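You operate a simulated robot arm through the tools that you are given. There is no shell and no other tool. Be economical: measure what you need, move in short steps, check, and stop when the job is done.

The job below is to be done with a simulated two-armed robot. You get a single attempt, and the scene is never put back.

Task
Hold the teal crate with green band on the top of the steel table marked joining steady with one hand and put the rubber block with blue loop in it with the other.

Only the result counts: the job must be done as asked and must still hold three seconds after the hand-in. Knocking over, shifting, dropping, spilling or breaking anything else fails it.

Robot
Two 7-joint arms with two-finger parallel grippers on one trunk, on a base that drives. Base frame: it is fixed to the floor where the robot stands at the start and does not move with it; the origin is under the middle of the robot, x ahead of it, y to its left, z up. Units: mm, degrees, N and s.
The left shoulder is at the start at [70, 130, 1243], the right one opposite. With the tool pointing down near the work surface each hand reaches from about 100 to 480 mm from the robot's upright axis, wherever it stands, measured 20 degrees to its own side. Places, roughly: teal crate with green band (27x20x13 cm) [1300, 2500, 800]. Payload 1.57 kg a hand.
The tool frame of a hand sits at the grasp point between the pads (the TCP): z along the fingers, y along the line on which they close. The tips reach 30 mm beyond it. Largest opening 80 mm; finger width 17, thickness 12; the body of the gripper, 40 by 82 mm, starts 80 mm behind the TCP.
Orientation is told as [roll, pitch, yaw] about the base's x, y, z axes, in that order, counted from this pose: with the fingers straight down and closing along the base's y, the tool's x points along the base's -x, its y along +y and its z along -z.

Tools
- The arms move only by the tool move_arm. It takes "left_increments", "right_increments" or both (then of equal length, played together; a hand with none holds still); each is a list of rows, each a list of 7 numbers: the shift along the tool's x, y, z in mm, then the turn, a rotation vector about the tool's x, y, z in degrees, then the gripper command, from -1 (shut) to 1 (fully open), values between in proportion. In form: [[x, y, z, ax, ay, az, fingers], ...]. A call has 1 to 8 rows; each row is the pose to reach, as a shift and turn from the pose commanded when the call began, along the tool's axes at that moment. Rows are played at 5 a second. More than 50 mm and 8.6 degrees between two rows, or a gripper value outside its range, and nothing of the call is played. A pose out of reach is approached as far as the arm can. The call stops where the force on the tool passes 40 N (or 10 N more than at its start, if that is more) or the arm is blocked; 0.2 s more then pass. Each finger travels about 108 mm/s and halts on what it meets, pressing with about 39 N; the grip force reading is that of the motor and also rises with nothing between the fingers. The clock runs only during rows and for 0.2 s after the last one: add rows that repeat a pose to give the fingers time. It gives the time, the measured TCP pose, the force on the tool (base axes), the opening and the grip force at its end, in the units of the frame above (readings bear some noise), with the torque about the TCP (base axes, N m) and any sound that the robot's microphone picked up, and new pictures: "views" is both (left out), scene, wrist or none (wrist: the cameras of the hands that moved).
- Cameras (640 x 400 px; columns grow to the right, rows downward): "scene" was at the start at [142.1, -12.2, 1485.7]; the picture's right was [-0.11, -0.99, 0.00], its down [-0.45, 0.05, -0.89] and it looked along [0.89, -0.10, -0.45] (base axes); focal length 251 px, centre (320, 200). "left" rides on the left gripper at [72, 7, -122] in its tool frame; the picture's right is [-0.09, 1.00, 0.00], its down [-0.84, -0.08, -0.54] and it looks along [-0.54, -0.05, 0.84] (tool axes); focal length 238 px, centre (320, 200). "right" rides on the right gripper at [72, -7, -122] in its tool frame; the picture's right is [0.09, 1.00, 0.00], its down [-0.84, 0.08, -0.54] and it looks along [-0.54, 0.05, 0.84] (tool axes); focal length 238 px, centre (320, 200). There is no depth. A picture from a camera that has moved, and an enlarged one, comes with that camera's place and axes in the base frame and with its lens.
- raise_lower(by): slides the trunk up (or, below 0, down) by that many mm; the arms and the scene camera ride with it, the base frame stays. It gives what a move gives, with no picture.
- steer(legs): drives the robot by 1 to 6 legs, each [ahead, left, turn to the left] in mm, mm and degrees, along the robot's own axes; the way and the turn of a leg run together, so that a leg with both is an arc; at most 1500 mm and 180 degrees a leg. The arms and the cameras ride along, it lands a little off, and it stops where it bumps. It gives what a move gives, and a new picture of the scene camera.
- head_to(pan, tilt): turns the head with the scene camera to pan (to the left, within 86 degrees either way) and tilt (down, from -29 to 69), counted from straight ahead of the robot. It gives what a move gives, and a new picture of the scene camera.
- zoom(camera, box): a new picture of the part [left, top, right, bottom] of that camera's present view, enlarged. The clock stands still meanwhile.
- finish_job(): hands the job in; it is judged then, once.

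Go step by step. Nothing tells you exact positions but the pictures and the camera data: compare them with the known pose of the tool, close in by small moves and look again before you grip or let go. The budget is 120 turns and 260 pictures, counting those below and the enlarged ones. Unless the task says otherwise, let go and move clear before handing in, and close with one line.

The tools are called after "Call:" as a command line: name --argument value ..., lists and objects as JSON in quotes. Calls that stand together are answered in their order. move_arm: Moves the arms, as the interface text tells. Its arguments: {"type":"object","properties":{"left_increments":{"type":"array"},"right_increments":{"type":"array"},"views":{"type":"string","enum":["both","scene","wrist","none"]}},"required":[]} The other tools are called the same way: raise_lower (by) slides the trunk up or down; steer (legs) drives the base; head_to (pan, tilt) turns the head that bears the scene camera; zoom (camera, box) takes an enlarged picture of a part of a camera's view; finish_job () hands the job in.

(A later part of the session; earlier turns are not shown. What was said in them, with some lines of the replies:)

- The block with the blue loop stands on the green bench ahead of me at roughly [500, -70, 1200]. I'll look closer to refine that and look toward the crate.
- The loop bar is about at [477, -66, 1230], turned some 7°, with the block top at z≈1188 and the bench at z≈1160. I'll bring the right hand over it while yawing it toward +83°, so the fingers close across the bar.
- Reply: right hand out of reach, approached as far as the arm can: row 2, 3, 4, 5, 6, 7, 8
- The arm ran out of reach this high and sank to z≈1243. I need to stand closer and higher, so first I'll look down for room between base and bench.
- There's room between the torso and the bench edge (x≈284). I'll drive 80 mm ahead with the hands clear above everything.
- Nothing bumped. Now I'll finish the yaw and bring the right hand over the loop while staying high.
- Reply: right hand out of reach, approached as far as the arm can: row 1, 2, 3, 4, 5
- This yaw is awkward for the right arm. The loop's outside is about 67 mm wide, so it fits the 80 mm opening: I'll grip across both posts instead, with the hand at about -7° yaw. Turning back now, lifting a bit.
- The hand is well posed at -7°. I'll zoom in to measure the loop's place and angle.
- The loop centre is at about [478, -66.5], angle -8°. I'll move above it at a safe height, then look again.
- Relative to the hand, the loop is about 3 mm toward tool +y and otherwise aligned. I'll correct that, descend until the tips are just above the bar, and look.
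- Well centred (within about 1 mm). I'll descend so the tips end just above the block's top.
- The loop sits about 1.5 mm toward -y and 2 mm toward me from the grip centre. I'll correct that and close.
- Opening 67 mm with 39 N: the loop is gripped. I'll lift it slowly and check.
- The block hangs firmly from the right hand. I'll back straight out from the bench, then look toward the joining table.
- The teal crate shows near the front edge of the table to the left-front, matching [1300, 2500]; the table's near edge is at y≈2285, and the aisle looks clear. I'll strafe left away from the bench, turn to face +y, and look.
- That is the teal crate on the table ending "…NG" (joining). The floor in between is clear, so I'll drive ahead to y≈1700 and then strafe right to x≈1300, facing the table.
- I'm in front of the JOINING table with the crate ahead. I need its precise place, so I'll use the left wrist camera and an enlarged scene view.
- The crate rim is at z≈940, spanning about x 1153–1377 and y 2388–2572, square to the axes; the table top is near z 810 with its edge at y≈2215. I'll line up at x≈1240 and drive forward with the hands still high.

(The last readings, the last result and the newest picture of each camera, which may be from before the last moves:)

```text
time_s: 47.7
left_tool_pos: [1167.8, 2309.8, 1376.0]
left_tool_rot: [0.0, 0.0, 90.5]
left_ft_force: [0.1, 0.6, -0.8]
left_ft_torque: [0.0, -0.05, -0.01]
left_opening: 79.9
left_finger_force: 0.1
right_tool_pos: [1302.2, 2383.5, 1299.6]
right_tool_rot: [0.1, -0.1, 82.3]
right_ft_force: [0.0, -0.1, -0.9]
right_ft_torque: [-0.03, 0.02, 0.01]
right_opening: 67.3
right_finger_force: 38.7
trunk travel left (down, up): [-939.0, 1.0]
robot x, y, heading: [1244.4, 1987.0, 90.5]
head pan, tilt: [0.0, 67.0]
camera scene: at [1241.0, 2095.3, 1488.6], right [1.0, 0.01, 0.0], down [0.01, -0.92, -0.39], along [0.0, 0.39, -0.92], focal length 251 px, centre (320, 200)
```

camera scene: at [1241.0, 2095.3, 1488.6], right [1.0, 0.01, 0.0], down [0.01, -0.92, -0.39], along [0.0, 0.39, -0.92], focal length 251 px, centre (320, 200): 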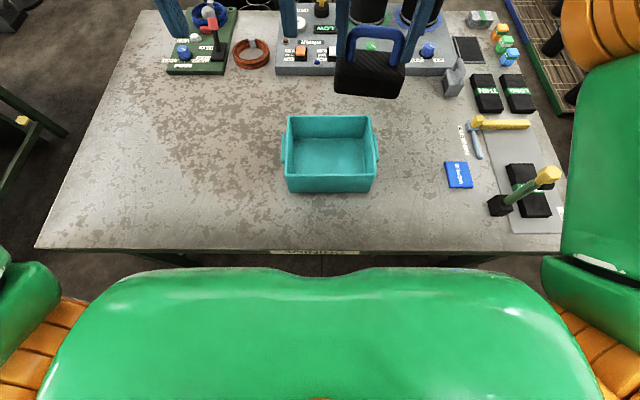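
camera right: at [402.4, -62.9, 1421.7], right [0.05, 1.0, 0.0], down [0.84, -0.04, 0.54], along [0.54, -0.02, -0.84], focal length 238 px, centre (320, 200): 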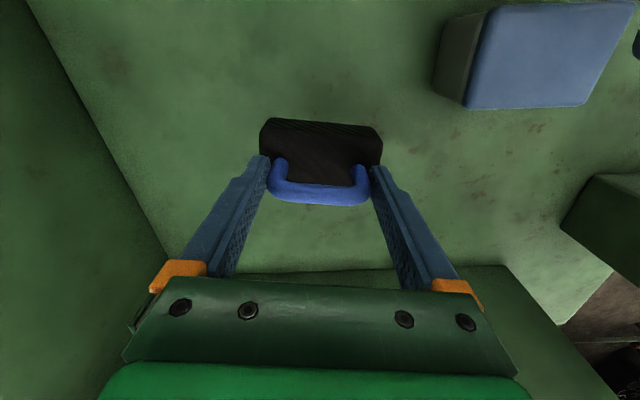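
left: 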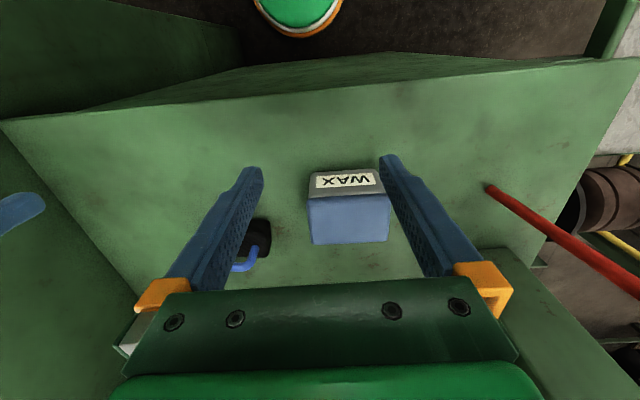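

The view confirms the crate at x≈1158–1379, y≈2383–2578. I'll edge 55 mm further forward, then lower the trunk in stages.

Call:
steer --legs '[[55, 0, -0.5]]'

Call:
raise_lower --by -180

Call:
zoom --camera "scene" --box '[0, 0, 640, 400]'

Call:
zoom --camera "left" --box '[0, 0, 640, 400]'

```text
time_s: 48.6
left_tool_pos: [1171.3, 2352.9, 1378.4]
left_tool_rot: [-0.2, -0.6, 90.0]
left_ft_force: [-0.2, -1.1, -0.2]
left_ft_torque: [0.11, 0.03, -0.02]
left_opening: 80.2
left_finger_force: 0.1
right_tool_pos: [1305.9, 2427.1, 1302.6]
right_tool_rot: [0.2, -0.6, 81.9]
right_ft_force: [0.3, -1.4, -2.4]
right_ft_torque: [0.05, 0.01, -0.03]
right_opening: 67.3
right_finger_force: 38.9
trunk travel left (down, up): [-939.0, 1.0]
robot x, y, heading: [1239.8, 2041.2, 89.7]
head pan, tilt: [0.0, 67.0]
camera scene: at [1241.9, 2138.0, 1489.5], right [1.0, 0.0, 0.0], down [0.0, -0.92, -0.4], along [0.0, 0.4, -0.92], focal length 251 px, centre (320, 200)
```

scene: 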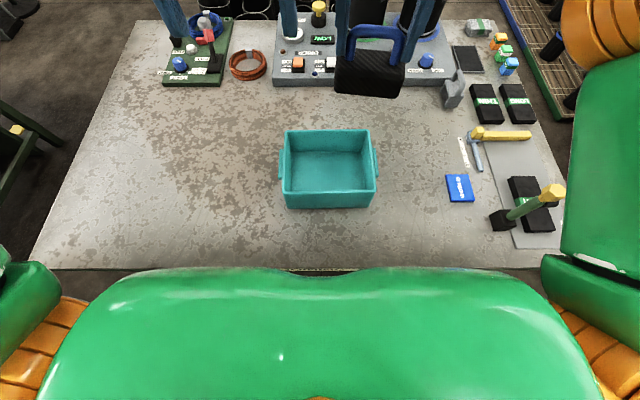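

```text
time_s: 50.6
left_tool_pos: [1171.0, 2364.1, 1195.8]
left_tool_rot: [-0.2, -0.1, 90.0]
left_ft_force: [0.4, -0.3, 0.4]
left_ft_torque: [0.01, -0.03, -0.01]
left_opening: 80.0
left_finger_force: 0.1
right_tool_pos: [1307.4, 2437.4, 1119.5]
right_tool_rot: [0.1, -0.1, 81.9]
right_ft_force: [0.2, -0.7, -1.9]
right_ft_torque: [0.01, -0.01, 0.04]
right_opening: 67.4
right_finger_force: 39.2
trunk travel left (down, up): [-759.0, 181.0]
robot x, y, heading: [1240.1, 2043.2, 90.1]
head pan, tilt: [0.0, 67.0]
```

```text
1.00 times, centred on (320, 200) of scene (not enlarged: the box is as wide or as high as the picture)
camera zoom: at [1242.1, 2149.8, 1308.6], right [1.0, 0.0, 0.0], down [0.0, -0.92, -0.39], along [0.0, 0.39, -0.92], focal length 251 px, centre (320, 200)
```

zoom: 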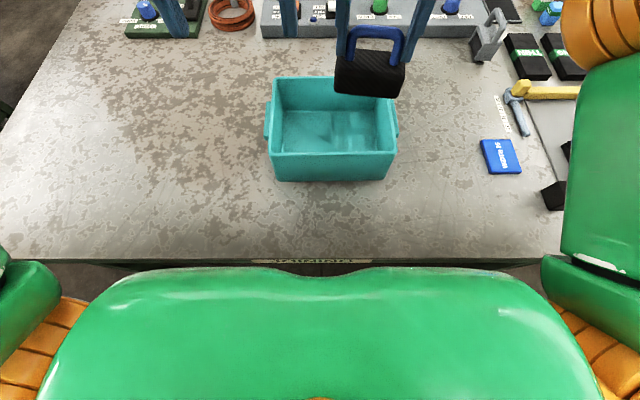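

```text
1.00 times, centred on (320, 200) of left (not enlarged: the box is as wide or as high as the picture)
camera zoom: at [1164.1, 2291.3, 1315.3], right [-1.0, 0.09, 0.0], down [0.08, 0.84, 0.54], along [0.05, 0.54, -0.84], focal length 238 px, centre (320, 200)
```

zoom: 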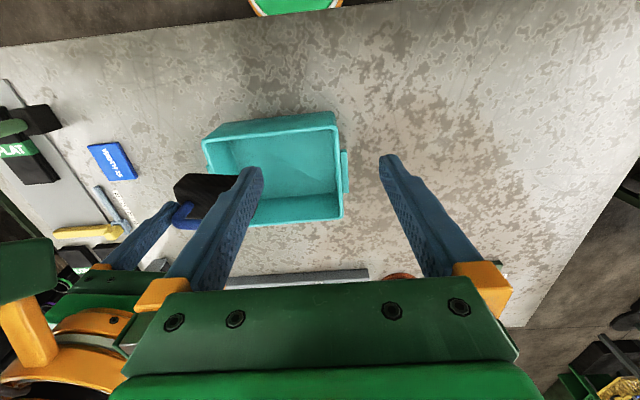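

I'll zoom both cameras to pin down the rim height.

Call:
zoom --camera "scene" --box '[250, 60, 410, 190]'

Call:
zoom --camera "left" --box '[190, 100, 366, 230]'

```text
3.08 times, centred on (330, 125) of scene
camera zoom: at [1242.1, 2149.8, 1308.6], right [1.0, 0.0, 0.0], down [0.0, -0.92, -0.39], along [0.0, 0.39, -0.92], focal length 774 px, centre (289, 431)
```

zoom: 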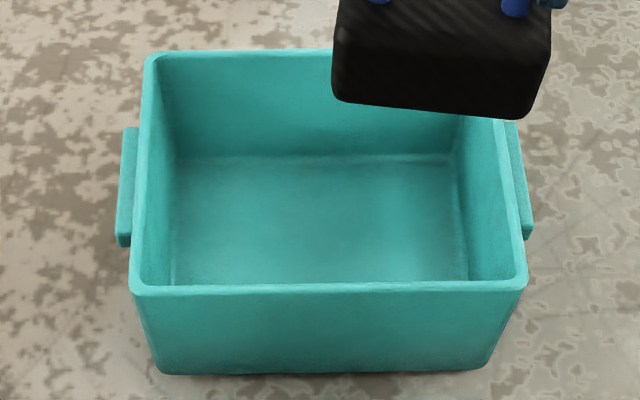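

```text
3.08 times, centred on (278, 165) of left
camera zoom: at [1164.1, 2291.3, 1315.3], right [-1.0, 0.09, 0.0], down [0.08, 0.84, 0.54], along [0.05, 0.54, -0.84], focal length 733 px, centre (449, 308)
```

zoom: 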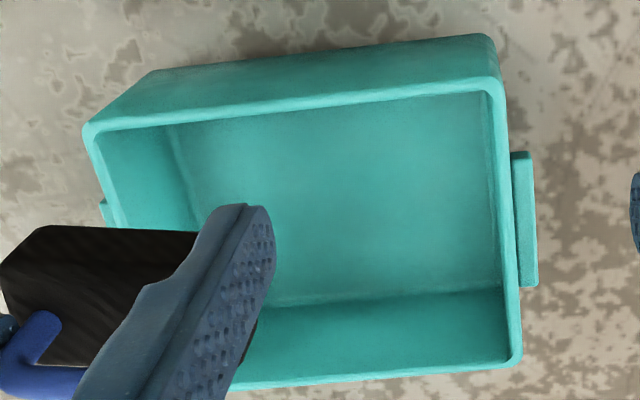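

The rim is at z≈915 ±10, its left wall at x≈1148, with a tab outside the wall's middle. I'll lower the trunk another 85 mm so the arms work at a comfortable height.

Call:
raise_lower --by -85

Call:
move_arm --left_increments '[[-20, 10, 15, 0, 0, 0, 1], [-45, 21, 30, 0, 0, 0, 1], [-68, 21, 45, 0, 0, 0, 1], [-68, 21, 80, 0, 0, 0, 1], [-68, 21, 110, 0, 0, 0, 1], [-68, 21, 110, 0, 0, 0, 1]]'

```text
time_s: 51.9
left_tool_pos: [1171.8, 2363.0, 1112.1]
left_tool_rot: [-0.1, -0.1, 89.9]
left_ft_force: [-0.6, 0.3, -0.2]
left_ft_torque: [-0.03, 0.02, -0.01]
left_opening: 80.3
left_finger_force: 0.0
right_tool_pos: [1308.2, 2438.0, 1035.5]
right_tool_rot: [0.0, -0.1, 81.9]
right_ft_force: [0.3, 1.0, -2.0]
right_ft_torque: [0.02, 0.01, 0.0]
right_opening: 67.1
right_finger_force: 39.1
trunk travel left (down, up): [-674.0, 266.0]
robot x, y, heading: [1240.6, 2042.4, 89.8]
head pan, tilt: [0.0, 67.0]
```

```text
time_s: 53.3
left_tool_pos: [1152.5, 2431.0, 1001.2]
left_tool_rot: [-0.1, -0.2, 90.1]
left_ft_force: [-0.5, -0.6, 0.0]
left_ft_torque: [0.01, 0.0, -0.01]
left_opening: 79.8
left_finger_force: 0.1
right_tool_pos: [1307.4, 2436.3, 1034.2]
right_tool_rot: [0.1, -0.1, 81.9]
right_ft_force: [0.5, 0.1, -1.5]
right_ft_torque: [-0.03, 0.0, 0.0]
right_opening: 67.4
right_finger_force: 39.1
trunk travel left (down, up): [-674.0, 266.0]
robot x, y, heading: [1240.9, 2041.3, 89.8]
head pan, tilt: [0.0, 67.0]
camera scene: at [1242.5, 2150.0, 1223.6], right [1.0, 0.0, 0.0], down [0.0, -0.92, -0.39], along [0.0, 0.39, -0.92], focal length 251 px, centre (320, 200)
camera left: at [1146.1, 2358.6, 1120.8], right [-1.0, 0.09, 0.0], down [0.08, 0.84, 0.54], along [0.05, 0.54, -0.84], focal length 238 px, centre (320, 200)
```

scene: 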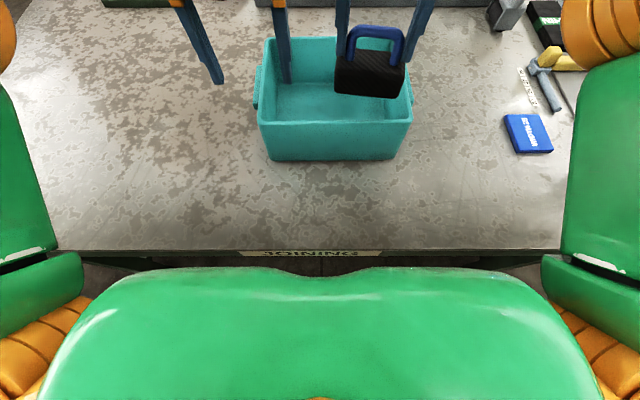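
left: 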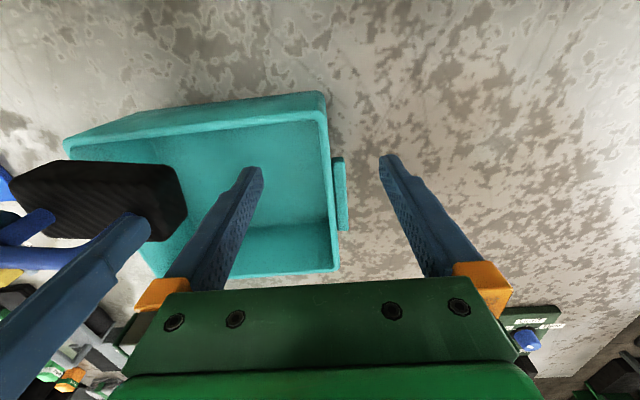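

Call:
zoom --camera "left" --box '[240, 80, 400, 180]'

```text
4.00 times, centred on (320, 130) of left
camera zoom: at [1146.1, 2358.6, 1120.8], right [-1.0, 0.09, 0.0], down [0.08, 0.84, 0.54], along [0.05, 0.54, -0.84], focal length 953 px, centre (320, 480)
```

zoom: 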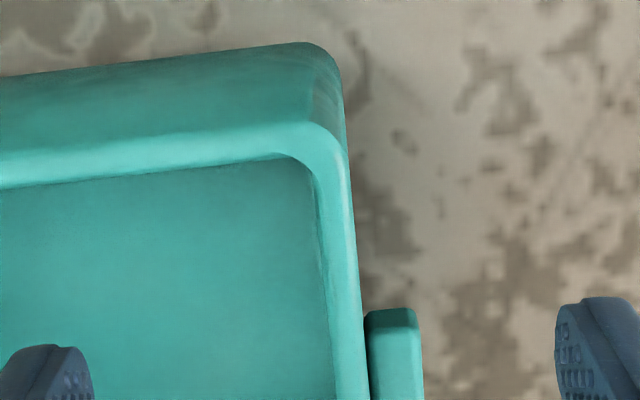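

The wall centre is about 4 mm to the outside of my tool axis, and the fingers clear the tab. I'll shift and descend over the wall.

Call:
move_arm --left_increments '[[0, 3.7, 0, 0, 0, 0, 1], [0, 3.7, 30, 0, 0, 0, 1], [0, 3.7, 60, 0, 0, 0, 1], [0, 3.7, 88, 0, 0, 0, 1], [0, 3.7, 88, 0, 0, 0, 1]]'

Call:
zoom --camera "left" --box '[240, 100, 400, 200]'

```text
time_s: 54.5
left_tool_pos: [1147.8, 2432.0, 911.8]
left_tool_rot: [-0.1, -0.1, 90.0]
left_ft_force: [0.6, -1.3, 0.3]
left_ft_torque: [0.0, -0.01, 0.0]
left_opening: 80.1
left_finger_force: 0.0
right_tool_pos: [1305.9, 2437.7, 1034.1]
right_tool_rot: [0.2, 0.0, 81.9]
right_ft_force: [0.4, -0.2, -2.5]
right_ft_torque: [0.0, 0.01, -0.01]
right_opening: 67.2
right_finger_force: 38.8
trunk travel left (down, up): [-674.0, 266.0]
robot x, y, heading: [1242.4, 2043.0, 89.8]
head pan, tilt: [0.0, 67.0]
camera scene: at [1242.1, 2150.0, 1223.6], right [1.0, 0.0, 0.0], down [0.0, -0.92, -0.39], along [0.0, 0.39, -0.92], focal length 251 px, centre (320, 200)
camera left: at [1140.9, 2359.7, 1032.4], right [-1.0, 0.09, 0.0], down [0.08, 0.84, 0.54], along [0.05, 0.54, -0.84], focal length 238 px, centre (320, 200)
```

scene: 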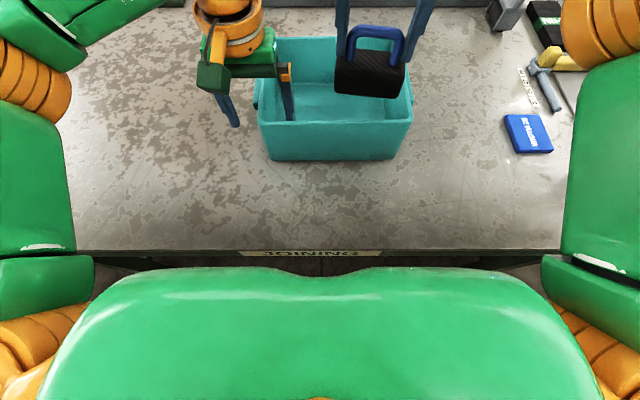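
left: 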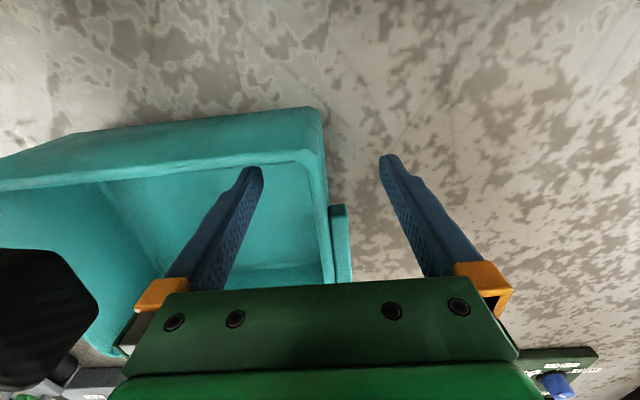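

```text
4.00 times, centred on (320, 150) of left
camera zoom: at [1140.9, 2359.7, 1032.4], right [-1.0, 0.09, 0.0], down [0.08, 0.84, 0.54], along [0.05, 0.54, -0.84], focal length 953 px, centre (320, 400)
```

zoom: 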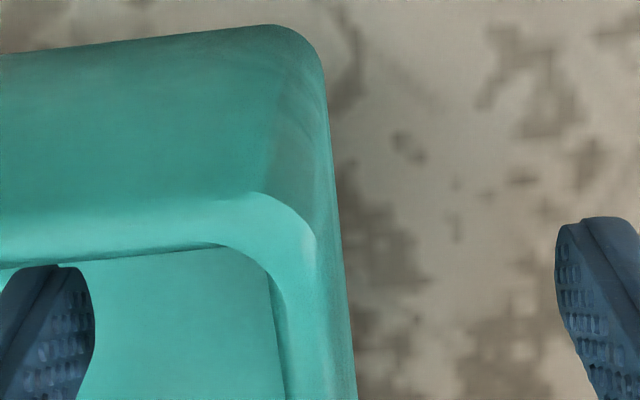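

The wall is centred between the fingers to within 2 mm. I'll close the left gripper on it gently.

Call:
move_arm --left_increments '[[0, -1, 0, 0, 0, 0, 0.6], [0, -1, 0, 0, 0, 0, 0.2], [0, -1, 0, 0, 0, 0, -0.2], [0, -1, 0, 0, 0, 0, -0.5], [0, -1, 0, 0, 0, 0, -0.8], [0, -1, 0, 0, 0, 0, -1], [0, -1, 0, 0, 0, 0, -1]]'

Call:
zoom --camera "right" --box '[0, 0, 640, 400]'

```text
time_s: 56.1
left_tool_pos: [1148.8, 2432.7, 912.0]
left_tool_rot: [-0.1, 0.0, 90.1]
left_ft_force: [-0.2, 1.3, 0.0]
left_ft_torque: [0.16, 0.34, 0.07]
left_opening: 7.8
left_finger_force: 27.3
right_tool_pos: [1307.5, 2436.2, 1034.8]
right_tool_rot: [0.1, -0.1, 81.9]
right_ft_force: [-0.8, -0.1, -1.5]
right_ft_torque: [-0.06, 0.0, -0.02]
right_opening: 67.3
right_finger_force: 39.2
trunk travel left (down, up): [-674.0, 266.0]
robot x, y, heading: [1239.5, 2042.1, 89.7]
head pan, tilt: [0.0, 67.0]
camera scene: at [1242.3, 2150.3, 1223.5], right [1.0, 0.0, 0.0], down [0.0, -0.92, -0.39], along [0.0, 0.39, -0.92], focal length 251 px, centre (320, 200)
camera left: at [1141.8, 2359.4, 1032.1], right [-1.0, 0.09, 0.0], down [0.08, 0.84, 0.54], along [0.05, 0.54, -0.84], focal length 238 px, centre (320, 200)
```

scene: 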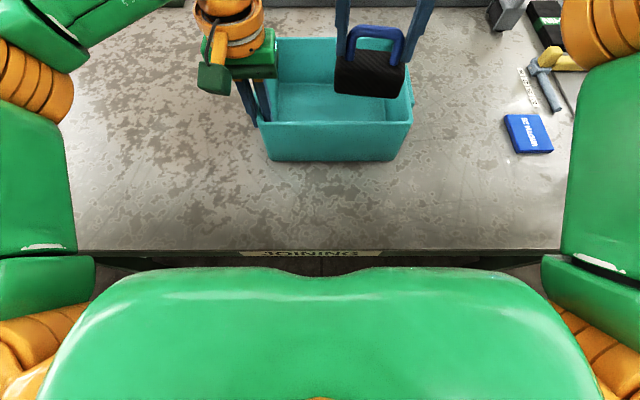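
left: 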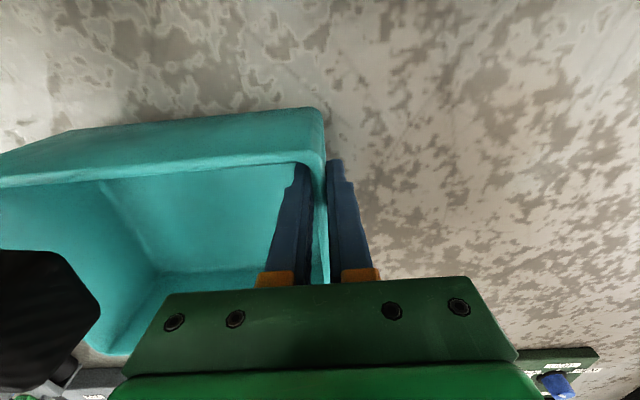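

```text
1.00 times, centred on (320, 200) of right (not enlarged: the box is as wide or as high as the picture)
camera zoom: at [1303.8, 2364.8, 1156.5], right [-1.0, 0.05, 0.0], down [0.04, 0.84, 0.54], along [0.03, 0.54, -0.84], focal length 238 px, centre (320, 200)
```

zoom: 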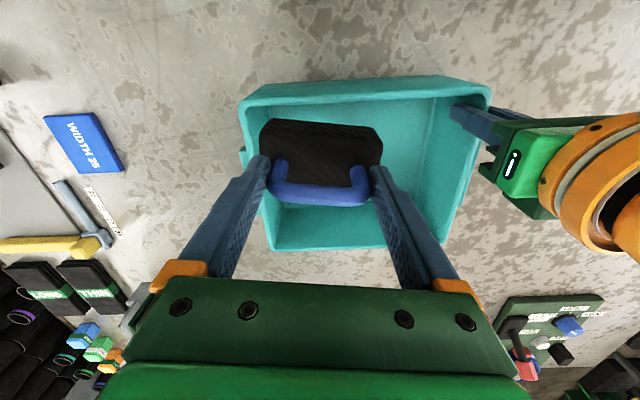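

The crate is held (7.8 mm wall between the pads). Now I'll move the block over the crate's inside, centre it in y, and start lowering.

Call:
move_arm --right_increments '[[-20, 3, 0, 0, 0, 0, -1], [-43, 6, 0, 0, 0, 0, -1], [-43, 6, 0, 0, 0, 0, -1], [-43, 6, 30, 0, 0, 0, -1], [-43, 6, 60, 0, 0, 0, -1], [-43, 6, 60, 0, 0, 0, -1]]'

```text
time_s: 57.5
left_tool_pos: [1149.6, 2431.3, 913.2]
left_tool_rot: [-0.2, 0.1, 90.0]
left_ft_force: [1.1, 0.8, -0.1]
left_ft_torque: [0.03, 0.38, -0.05]
left_opening: 8.1
left_finger_force: 26.8
right_tool_pos: [1312.4, 2482.5, 976.0]
right_tool_rot: [0.0, -0.1, 81.9]
right_ft_force: [-0.4, 0.2, -2.2]
right_ft_torque: [-0.03, -0.01, -0.02]
right_opening: 67.4
right_finger_force: 38.9
right hand out of reach, approached as far as the arm can: row 2, 3
trunk travel left (down, up): [-674.0, 266.0]
robot x, y, heading: [1240.5, 2043.3, 89.9]
head pan, tilt: [0.0, 67.0]
camera scene: at [1242.6, 2150.4, 1223.5], right [1.0, 0.0, 0.0], down [0.0, -0.92, -0.39], along [0.0, 0.39, -0.92], focal length 251 px, centre (320, 200)
camera right: at [1307.9, 2410.7, 1098.3], right [-1.0, 0.05, 0.0], down [0.04, 0.84, 0.54], along [0.02, 0.54, -0.84], focal length 238 px, centre (320, 200)
```

scene: 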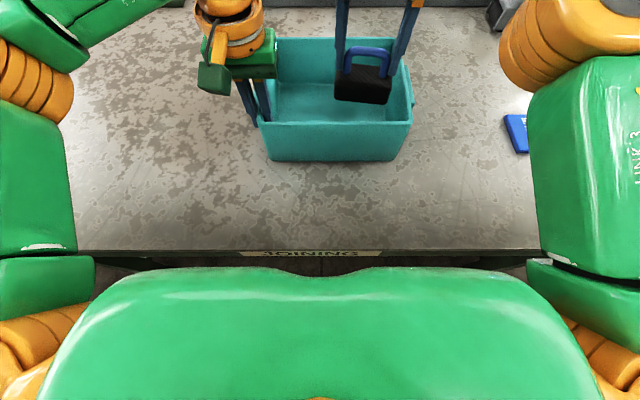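
right: 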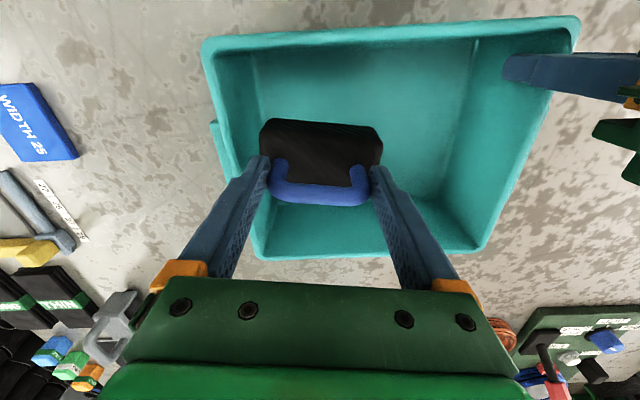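

Inside the rim footprint with about 12 mm to spare on the right; I'll shift 8 mm left and lower further.

Call:
move_arm --right_increments '[[0, 8, 0, 0, 0, 0, -1], [0, 8, 25, 0, 0, 0, -1], [0, 8, 50, 0, 0, 0, -1], [0, 8, 75, 0, 0, 0, -1], [0, 8, 75, 0, 0, 0, -1]]'

Call:
zoom --camera "scene" --box '[230, 0, 454, 170]'

```text
time_s: 58.7
left_tool_pos: [1148.9, 2431.7, 913.4]
left_tool_rot: [-0.1, -0.1, 90.0]
left_ft_force: [-0.7, 0.2, 0.2]
left_ft_torque: [-0.07, 0.35, 0.0]
left_opening: 8.0
left_finger_force: 27.0
right_tool_pos: [1298.6, 2483.9, 899.9]
right_tool_rot: [0.1, 0.0, 81.9]
right_ft_force: [0.0, 0.8, -2.1]
right_ft_torque: [0.03, -0.01, 0.0]
right_opening: 67.3
right_finger_force: 39.2
trunk travel left (down, up): [-674.0, 266.0]
robot x, y, heading: [1239.4, 2039.5, 90.2]
head pan, tilt: [0.0, 67.0]
camera scene: at [1242.1, 2150.2, 1223.5], right [1.0, 0.0, 0.0], down [0.0, -0.92, -0.39], along [0.0, 0.39, -0.92], focal length 251 px, centre (320, 200)
camera right: at [1296.0, 2410.7, 1022.2], right [-1.0, 0.05, 0.0], down [0.04, 0.84, 0.54], along [0.02, 0.54, -0.84], focal length 238 px, centre (320, 200)
```

scene: 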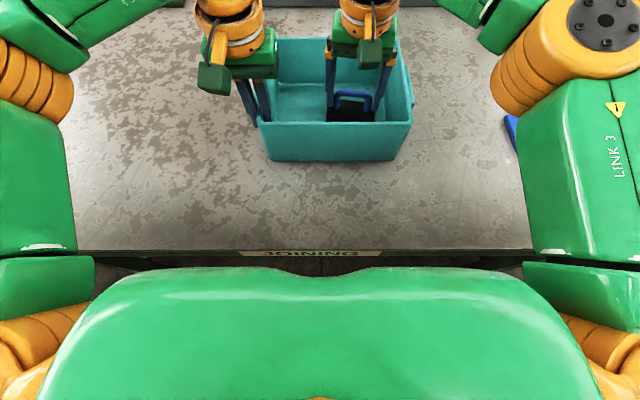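
right: 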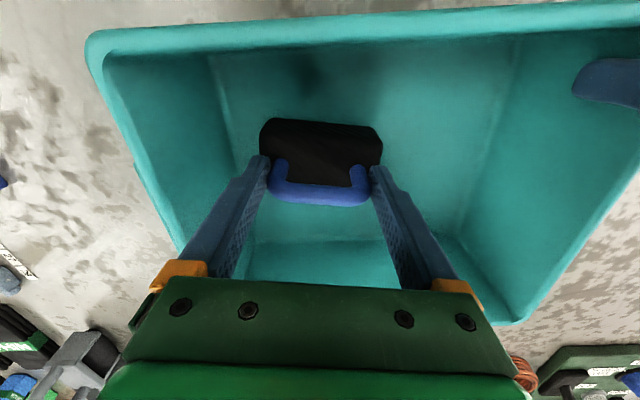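

```text
2.35 times, centred on (342, 85) of scene
camera zoom: at [1242.1, 2150.2, 1223.5], right [1.0, 0.0, 0.0], down [0.0, -0.92, -0.39], along [0.0, 0.39, -0.92], focal length 592 px, centre (268, 471)
```

zoom: 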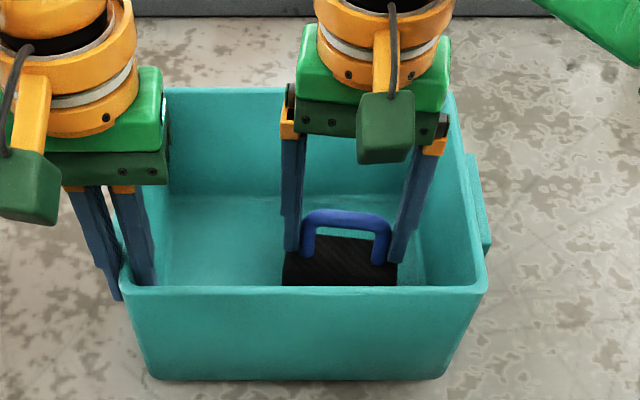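

All clear inside the crate. I'll lower in small steps and watch for contact.

Call:
move_arm --right_increments '[[0, 0, 6, 0, 0, 0, -1], [0, 0, 12, 0, 0, 0, -1], [0, 0, 15, 0, 0, 0, -1], [0, 0, 15, 0, 0, 0, -1]]' --views "wrist"

```text
time_s: 59.2
left_tool_pos: [1147.8, 2430.0, 913.8]
left_tool_rot: [-0.1, -0.2, 90.2]
left_ft_force: [0.9, 2.4, 9.6]
left_ft_torque: [-0.73, 0.44, 0.19]
left_opening: 7.9
left_finger_force: 26.8
right_tool_pos: [1298.0, 2482.5, 897.3]
right_tool_rot: [0.4, -0.7, 81.8]
right_ft_force: [-1.6, -1.4, 7.2]
right_ft_torque: [-0.29, -0.27, -0.08]
right_opening: 67.1
right_finger_force: 39.3
trunk travel left (down, up): [-674.0, 266.0]
robot x, y, heading: [1242.6, 2041.1, 90.0]
head pan, tilt: [0.0, 67.0]
stopped in row 2 (right hand): the force on the tool passed its limit at 47 N (the readings are from after the stop); the commanded pose is now the measured one
camera right: at [1295.8, 2408.2, 1018.2], right [-1.0, 0.05, 0.01], down [0.04, 0.83, 0.55], along [0.02, 0.55, -0.83], focal length 238 px, centre (320, 200)
```

right: 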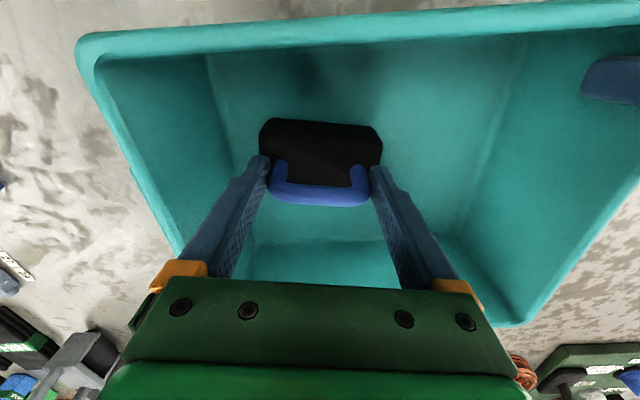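

The block met the crate floor (47 N spike, now about 7 N). I'll open the right fingers gently, keeping clear of the walls.

Call:
move_arm --right_increments '[[0, 0, -0.5, 0, 0, 0, 0.75], [0, 0, -0.5, 0, 0, 0, 0.9], [0, 0, -0.5, 0, 0, 0, 0.95], [0, 0, -0.5, 0, 0, 0, 0.95]]'

Call:
zoom --camera "scene" --box '[230, 0, 454, 170]'

Call:
zoom --camera "right" --box '[240, 100, 400, 220]'

```text
time_s: 60.2
left_tool_pos: [1148.6, 2430.7, 913.9]
left_tool_rot: [0.0, -0.3, 90.1]
left_ft_force: [-3.0, 1.0, 19.4]
left_ft_torque: [-0.05, 0.37, 0.17]
left_opening: 7.9
left_finger_force: 27.1
right_tool_pos: [1299.6, 2482.6, 896.4]
right_tool_rot: [0.5, -0.7, 81.8]
right_ft_force: [0.3, -0.5, -0.2]
right_ft_torque: [-0.04, -0.01, -0.04]
right_opening: 78.0
right_finger_force: 0.0
trunk travel left (down, up): [-674.0, 266.0]
robot x, y, heading: [1238.8, 2042.7, 89.8]
head pan, tilt: [0.0, 67.0]
camera scene: at [1241.9, 2146.5, 1224.0], right [1.0, 0.0, 0.0], down [0.0, -0.92, -0.39], along [0.0, 0.39, -0.92], focal length 251 px, centre (320, 200)
camera right: at [1295.8, 2407.9, 1018.3], right [-1.0, 0.05, 0.01], down [0.04, 0.83, 0.55], along [0.02, 0.55, -0.83], focal length 238 px, centre (320, 200)
```

scene: 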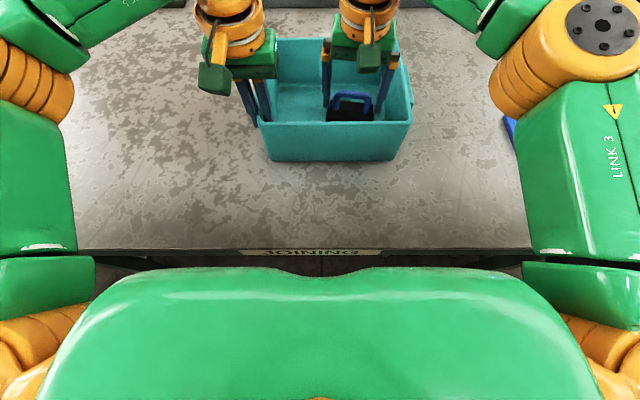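
right: 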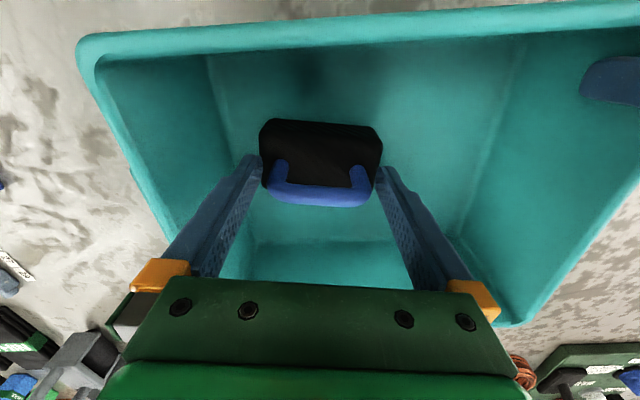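

```text
2.35 times, centred on (342, 85) of scene
camera zoom: at [1241.9, 2146.5, 1224.0], right [1.0, 0.0, 0.0], down [0.0, -0.92, -0.39], along [0.0, 0.39, -0.92], focal length 592 px, centre (268, 471)
```

zoom: 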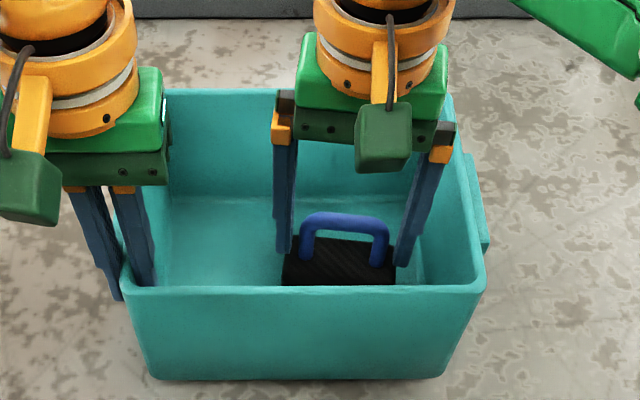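

```text
3.33 times, centred on (320, 160) of right
camera zoom: at [1295.8, 2407.9, 1018.3], right [-1.0, 0.05, 0.01], down [0.04, 0.83, 0.55], along [0.02, 0.55, -0.83], focal length 794 px, centre (320, 333)
```

zoom: 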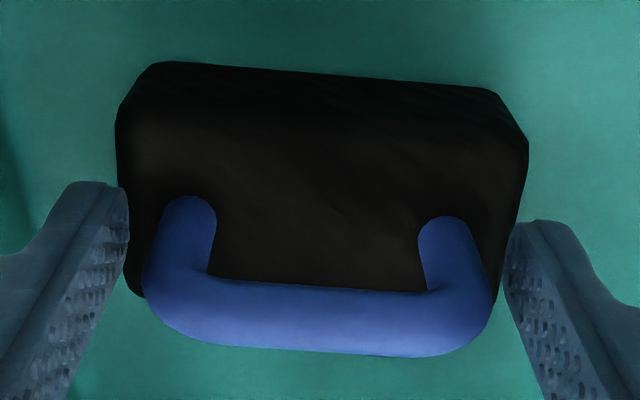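

The block stands free with the fingers around the loop. I'll open fully and raise the right hand straight up.

Call:
move_arm --right_increments '[[0, 0, 0, 0, 0, 0, 1], [0, 0, -15, 0, 0, 0, 1], [0, 0, -40, 0, 0, 0, 1], [0, 0, -70, 0, 0, 0, 1], [0, 0, -100, 0, 0, 0, 1], [10, 0, -120, 0, 0, 0, 1], [40, 0, -140, 0, 0, 0, 1]]'

```text
time_s: 61.8
left_tool_pos: [1149.1, 2429.7, 913.2]
left_tool_rot: [-0.1, -0.1, 90.1]
left_ft_force: [-3.3, 1.0, 14.3]
left_ft_torque: [0.07, 0.42, 0.19]
left_opening: 7.8
left_finger_force: 27.0
right_tool_pos: [1293.1, 2441.5, 1036.9]
right_tool_rot: [0.4, -0.7, 81.9]
right_ft_force: [-0.4, -0.7, -0.5]
right_ft_torque: [0.0, -0.05, 0.02]
right_opening: 80.0
right_finger_force: 0.1
trunk travel left (down, up): [-674.0, 266.0]
robot x, y, heading: [1243.9, 2039.2, 90.0]
head pan, tilt: [0.0, 67.0]
camera scene: at [1242.0, 2146.8, 1223.9], right [1.0, 0.0, 0.0], down [0.0, -0.92, -0.39], along [0.0, 0.39, -0.92], focal length 251 px, centre (320, 200)
camera right: at [1291.1, 2367.1, 1156.9], right [-1.0, 0.05, 0.0], down [0.04, 0.83, 0.55], along [0.02, 0.55, -0.83], focal length 238 px, centre (320, 200)
```

scene: 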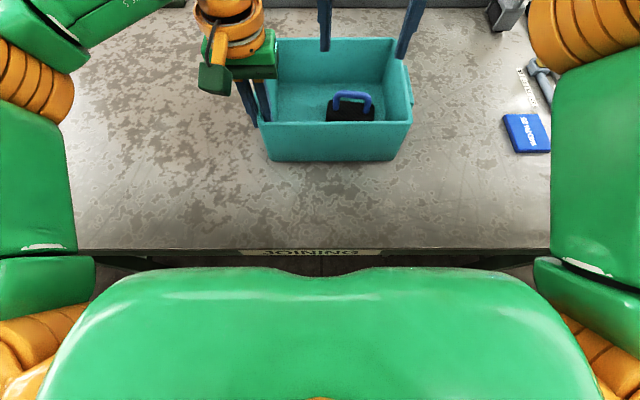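
right: 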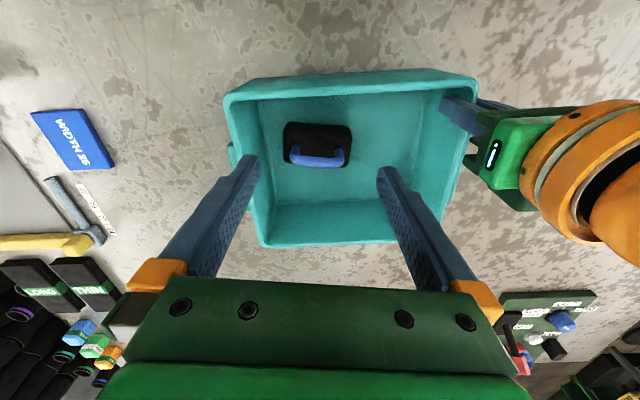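

The block rests upright in the crate. Now I'll release the crate wall and lift the left hand straight up.

Call:
move_arm --left_increments '[[0, 0, 0, 0, 0, 0, -0.6], [0, 0, 0, 0, 0, 0, -0.2], [0, 0, 0, 0, 0, 0, 0.3], [0, 0, 0, 0, 0, 0, 0.6], [0, 0, -20, 0, 0, 0, 0.6], [0, 0, -50, 0, 0, 0, 0.6], [0, 0, -90, 0, 0, 0, 0.6], [0, 0, -120, 0, 0, 0, 0.6]]'

Call:
zoom --camera "scene" --box '[200, 20, 464, 185]'

```text
time_s: 63.6
left_tool_pos: [1147.7, 2432.8, 1035.2]
left_tool_rot: [-0.1, -0.1, 90.1]
left_ft_force: [-0.2, 0.6, 0.3]
left_ft_torque: [0.01, -0.01, -0.02]
left_opening: 64.0
left_finger_force: 0.1
right_tool_pos: [1294.3, 2443.9, 1033.3]
right_tool_rot: [0.4, -0.7, 81.9]
right_ft_force: [-0.6, 0.4, 0.4]
right_ft_torque: [0.05, 0.03, 0.0]
right_opening: 80.1
right_finger_force: 0.1
trunk travel left (down, up): [-674.0, 266.0]
robot x, y, heading: [1241.7, 2043.4, 89.9]
head pan, tilt: [0.0, 67.0]
camera scene: at [1242.5, 2149.0, 1223.6], right [1.0, 0.0, 0.0], down [0.0, -0.92, -0.39], along [0.0, 0.39, -0.92], focal length 251 px, centre (320, 200)
camera left: at [1141.7, 2359.5, 1153.7], right [-1.0, 0.09, 0.0], down [0.08, 0.84, 0.54], along [0.05, 0.54, -0.84], focal length 238 px, centre (320, 200)
```

scene: 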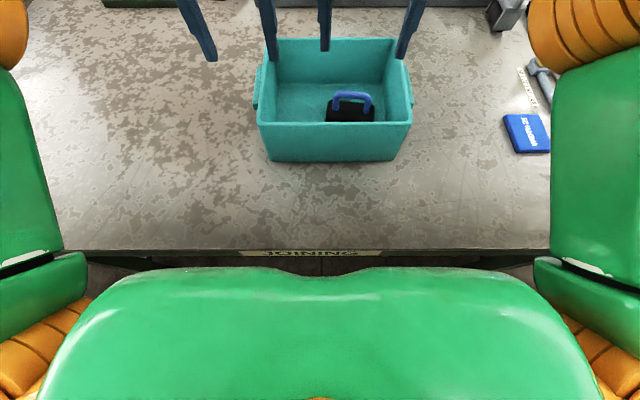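
left: 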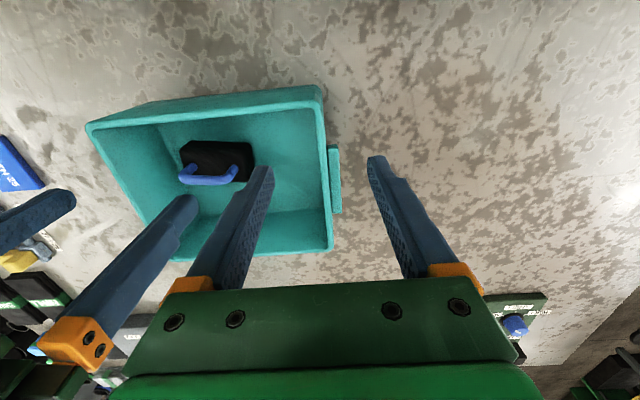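

```text
2.42 times, centred on (332, 102) of scene
camera zoom: at [1242.5, 2149.0, 1223.6], right [1.0, 0.0, 0.0], down [0.0, -0.92, -0.39], along [0.0, 0.39, -0.92], focal length 609 px, centre (291, 436)
```

zoom: 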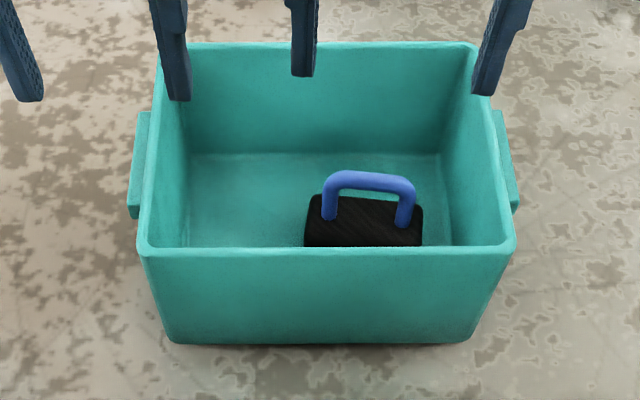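

The crate stands square with the block inside, and both hands are clear above it. I'll raise the trunk for more clearance and hand in.

Call:
raise_lower --by 120

Call:
finish_job

```text
time_s: 65.1
left_tool_pos: [1148.3, 2433.3, 1154.1]
left_tool_rot: [-0.1, -0.2, 90.1]
left_ft_force: [0.7, -0.5, 0.2]
left_ft_torque: [-0.01, -0.04, 0.01]
left_opening: 64.0
left_finger_force: 0.1
right_tool_pos: [1295.4, 2443.7, 1153.8]
right_tool_rot: [0.5, -0.6, 81.9]
right_ft_force: [-0.3, -0.3, 0.0]
right_ft_torque: [-0.01, 0.01, -0.05]
right_opening: 79.9
right_finger_force: 0.1
trunk travel left (down, up): [-794.0, 146.0]
robot x, y, heading: [1240.0, 2042.3, 89.8]
head pan, tilt: [0.0, 67.0]
```

```text
The job is handed in.
```

I held the teal crate on the JOINING table with the left hand while the right hand set the blue-loop block inside it, then released both and handed in. I never saw the green band, so I identified the crate by its colour and the place you gave.
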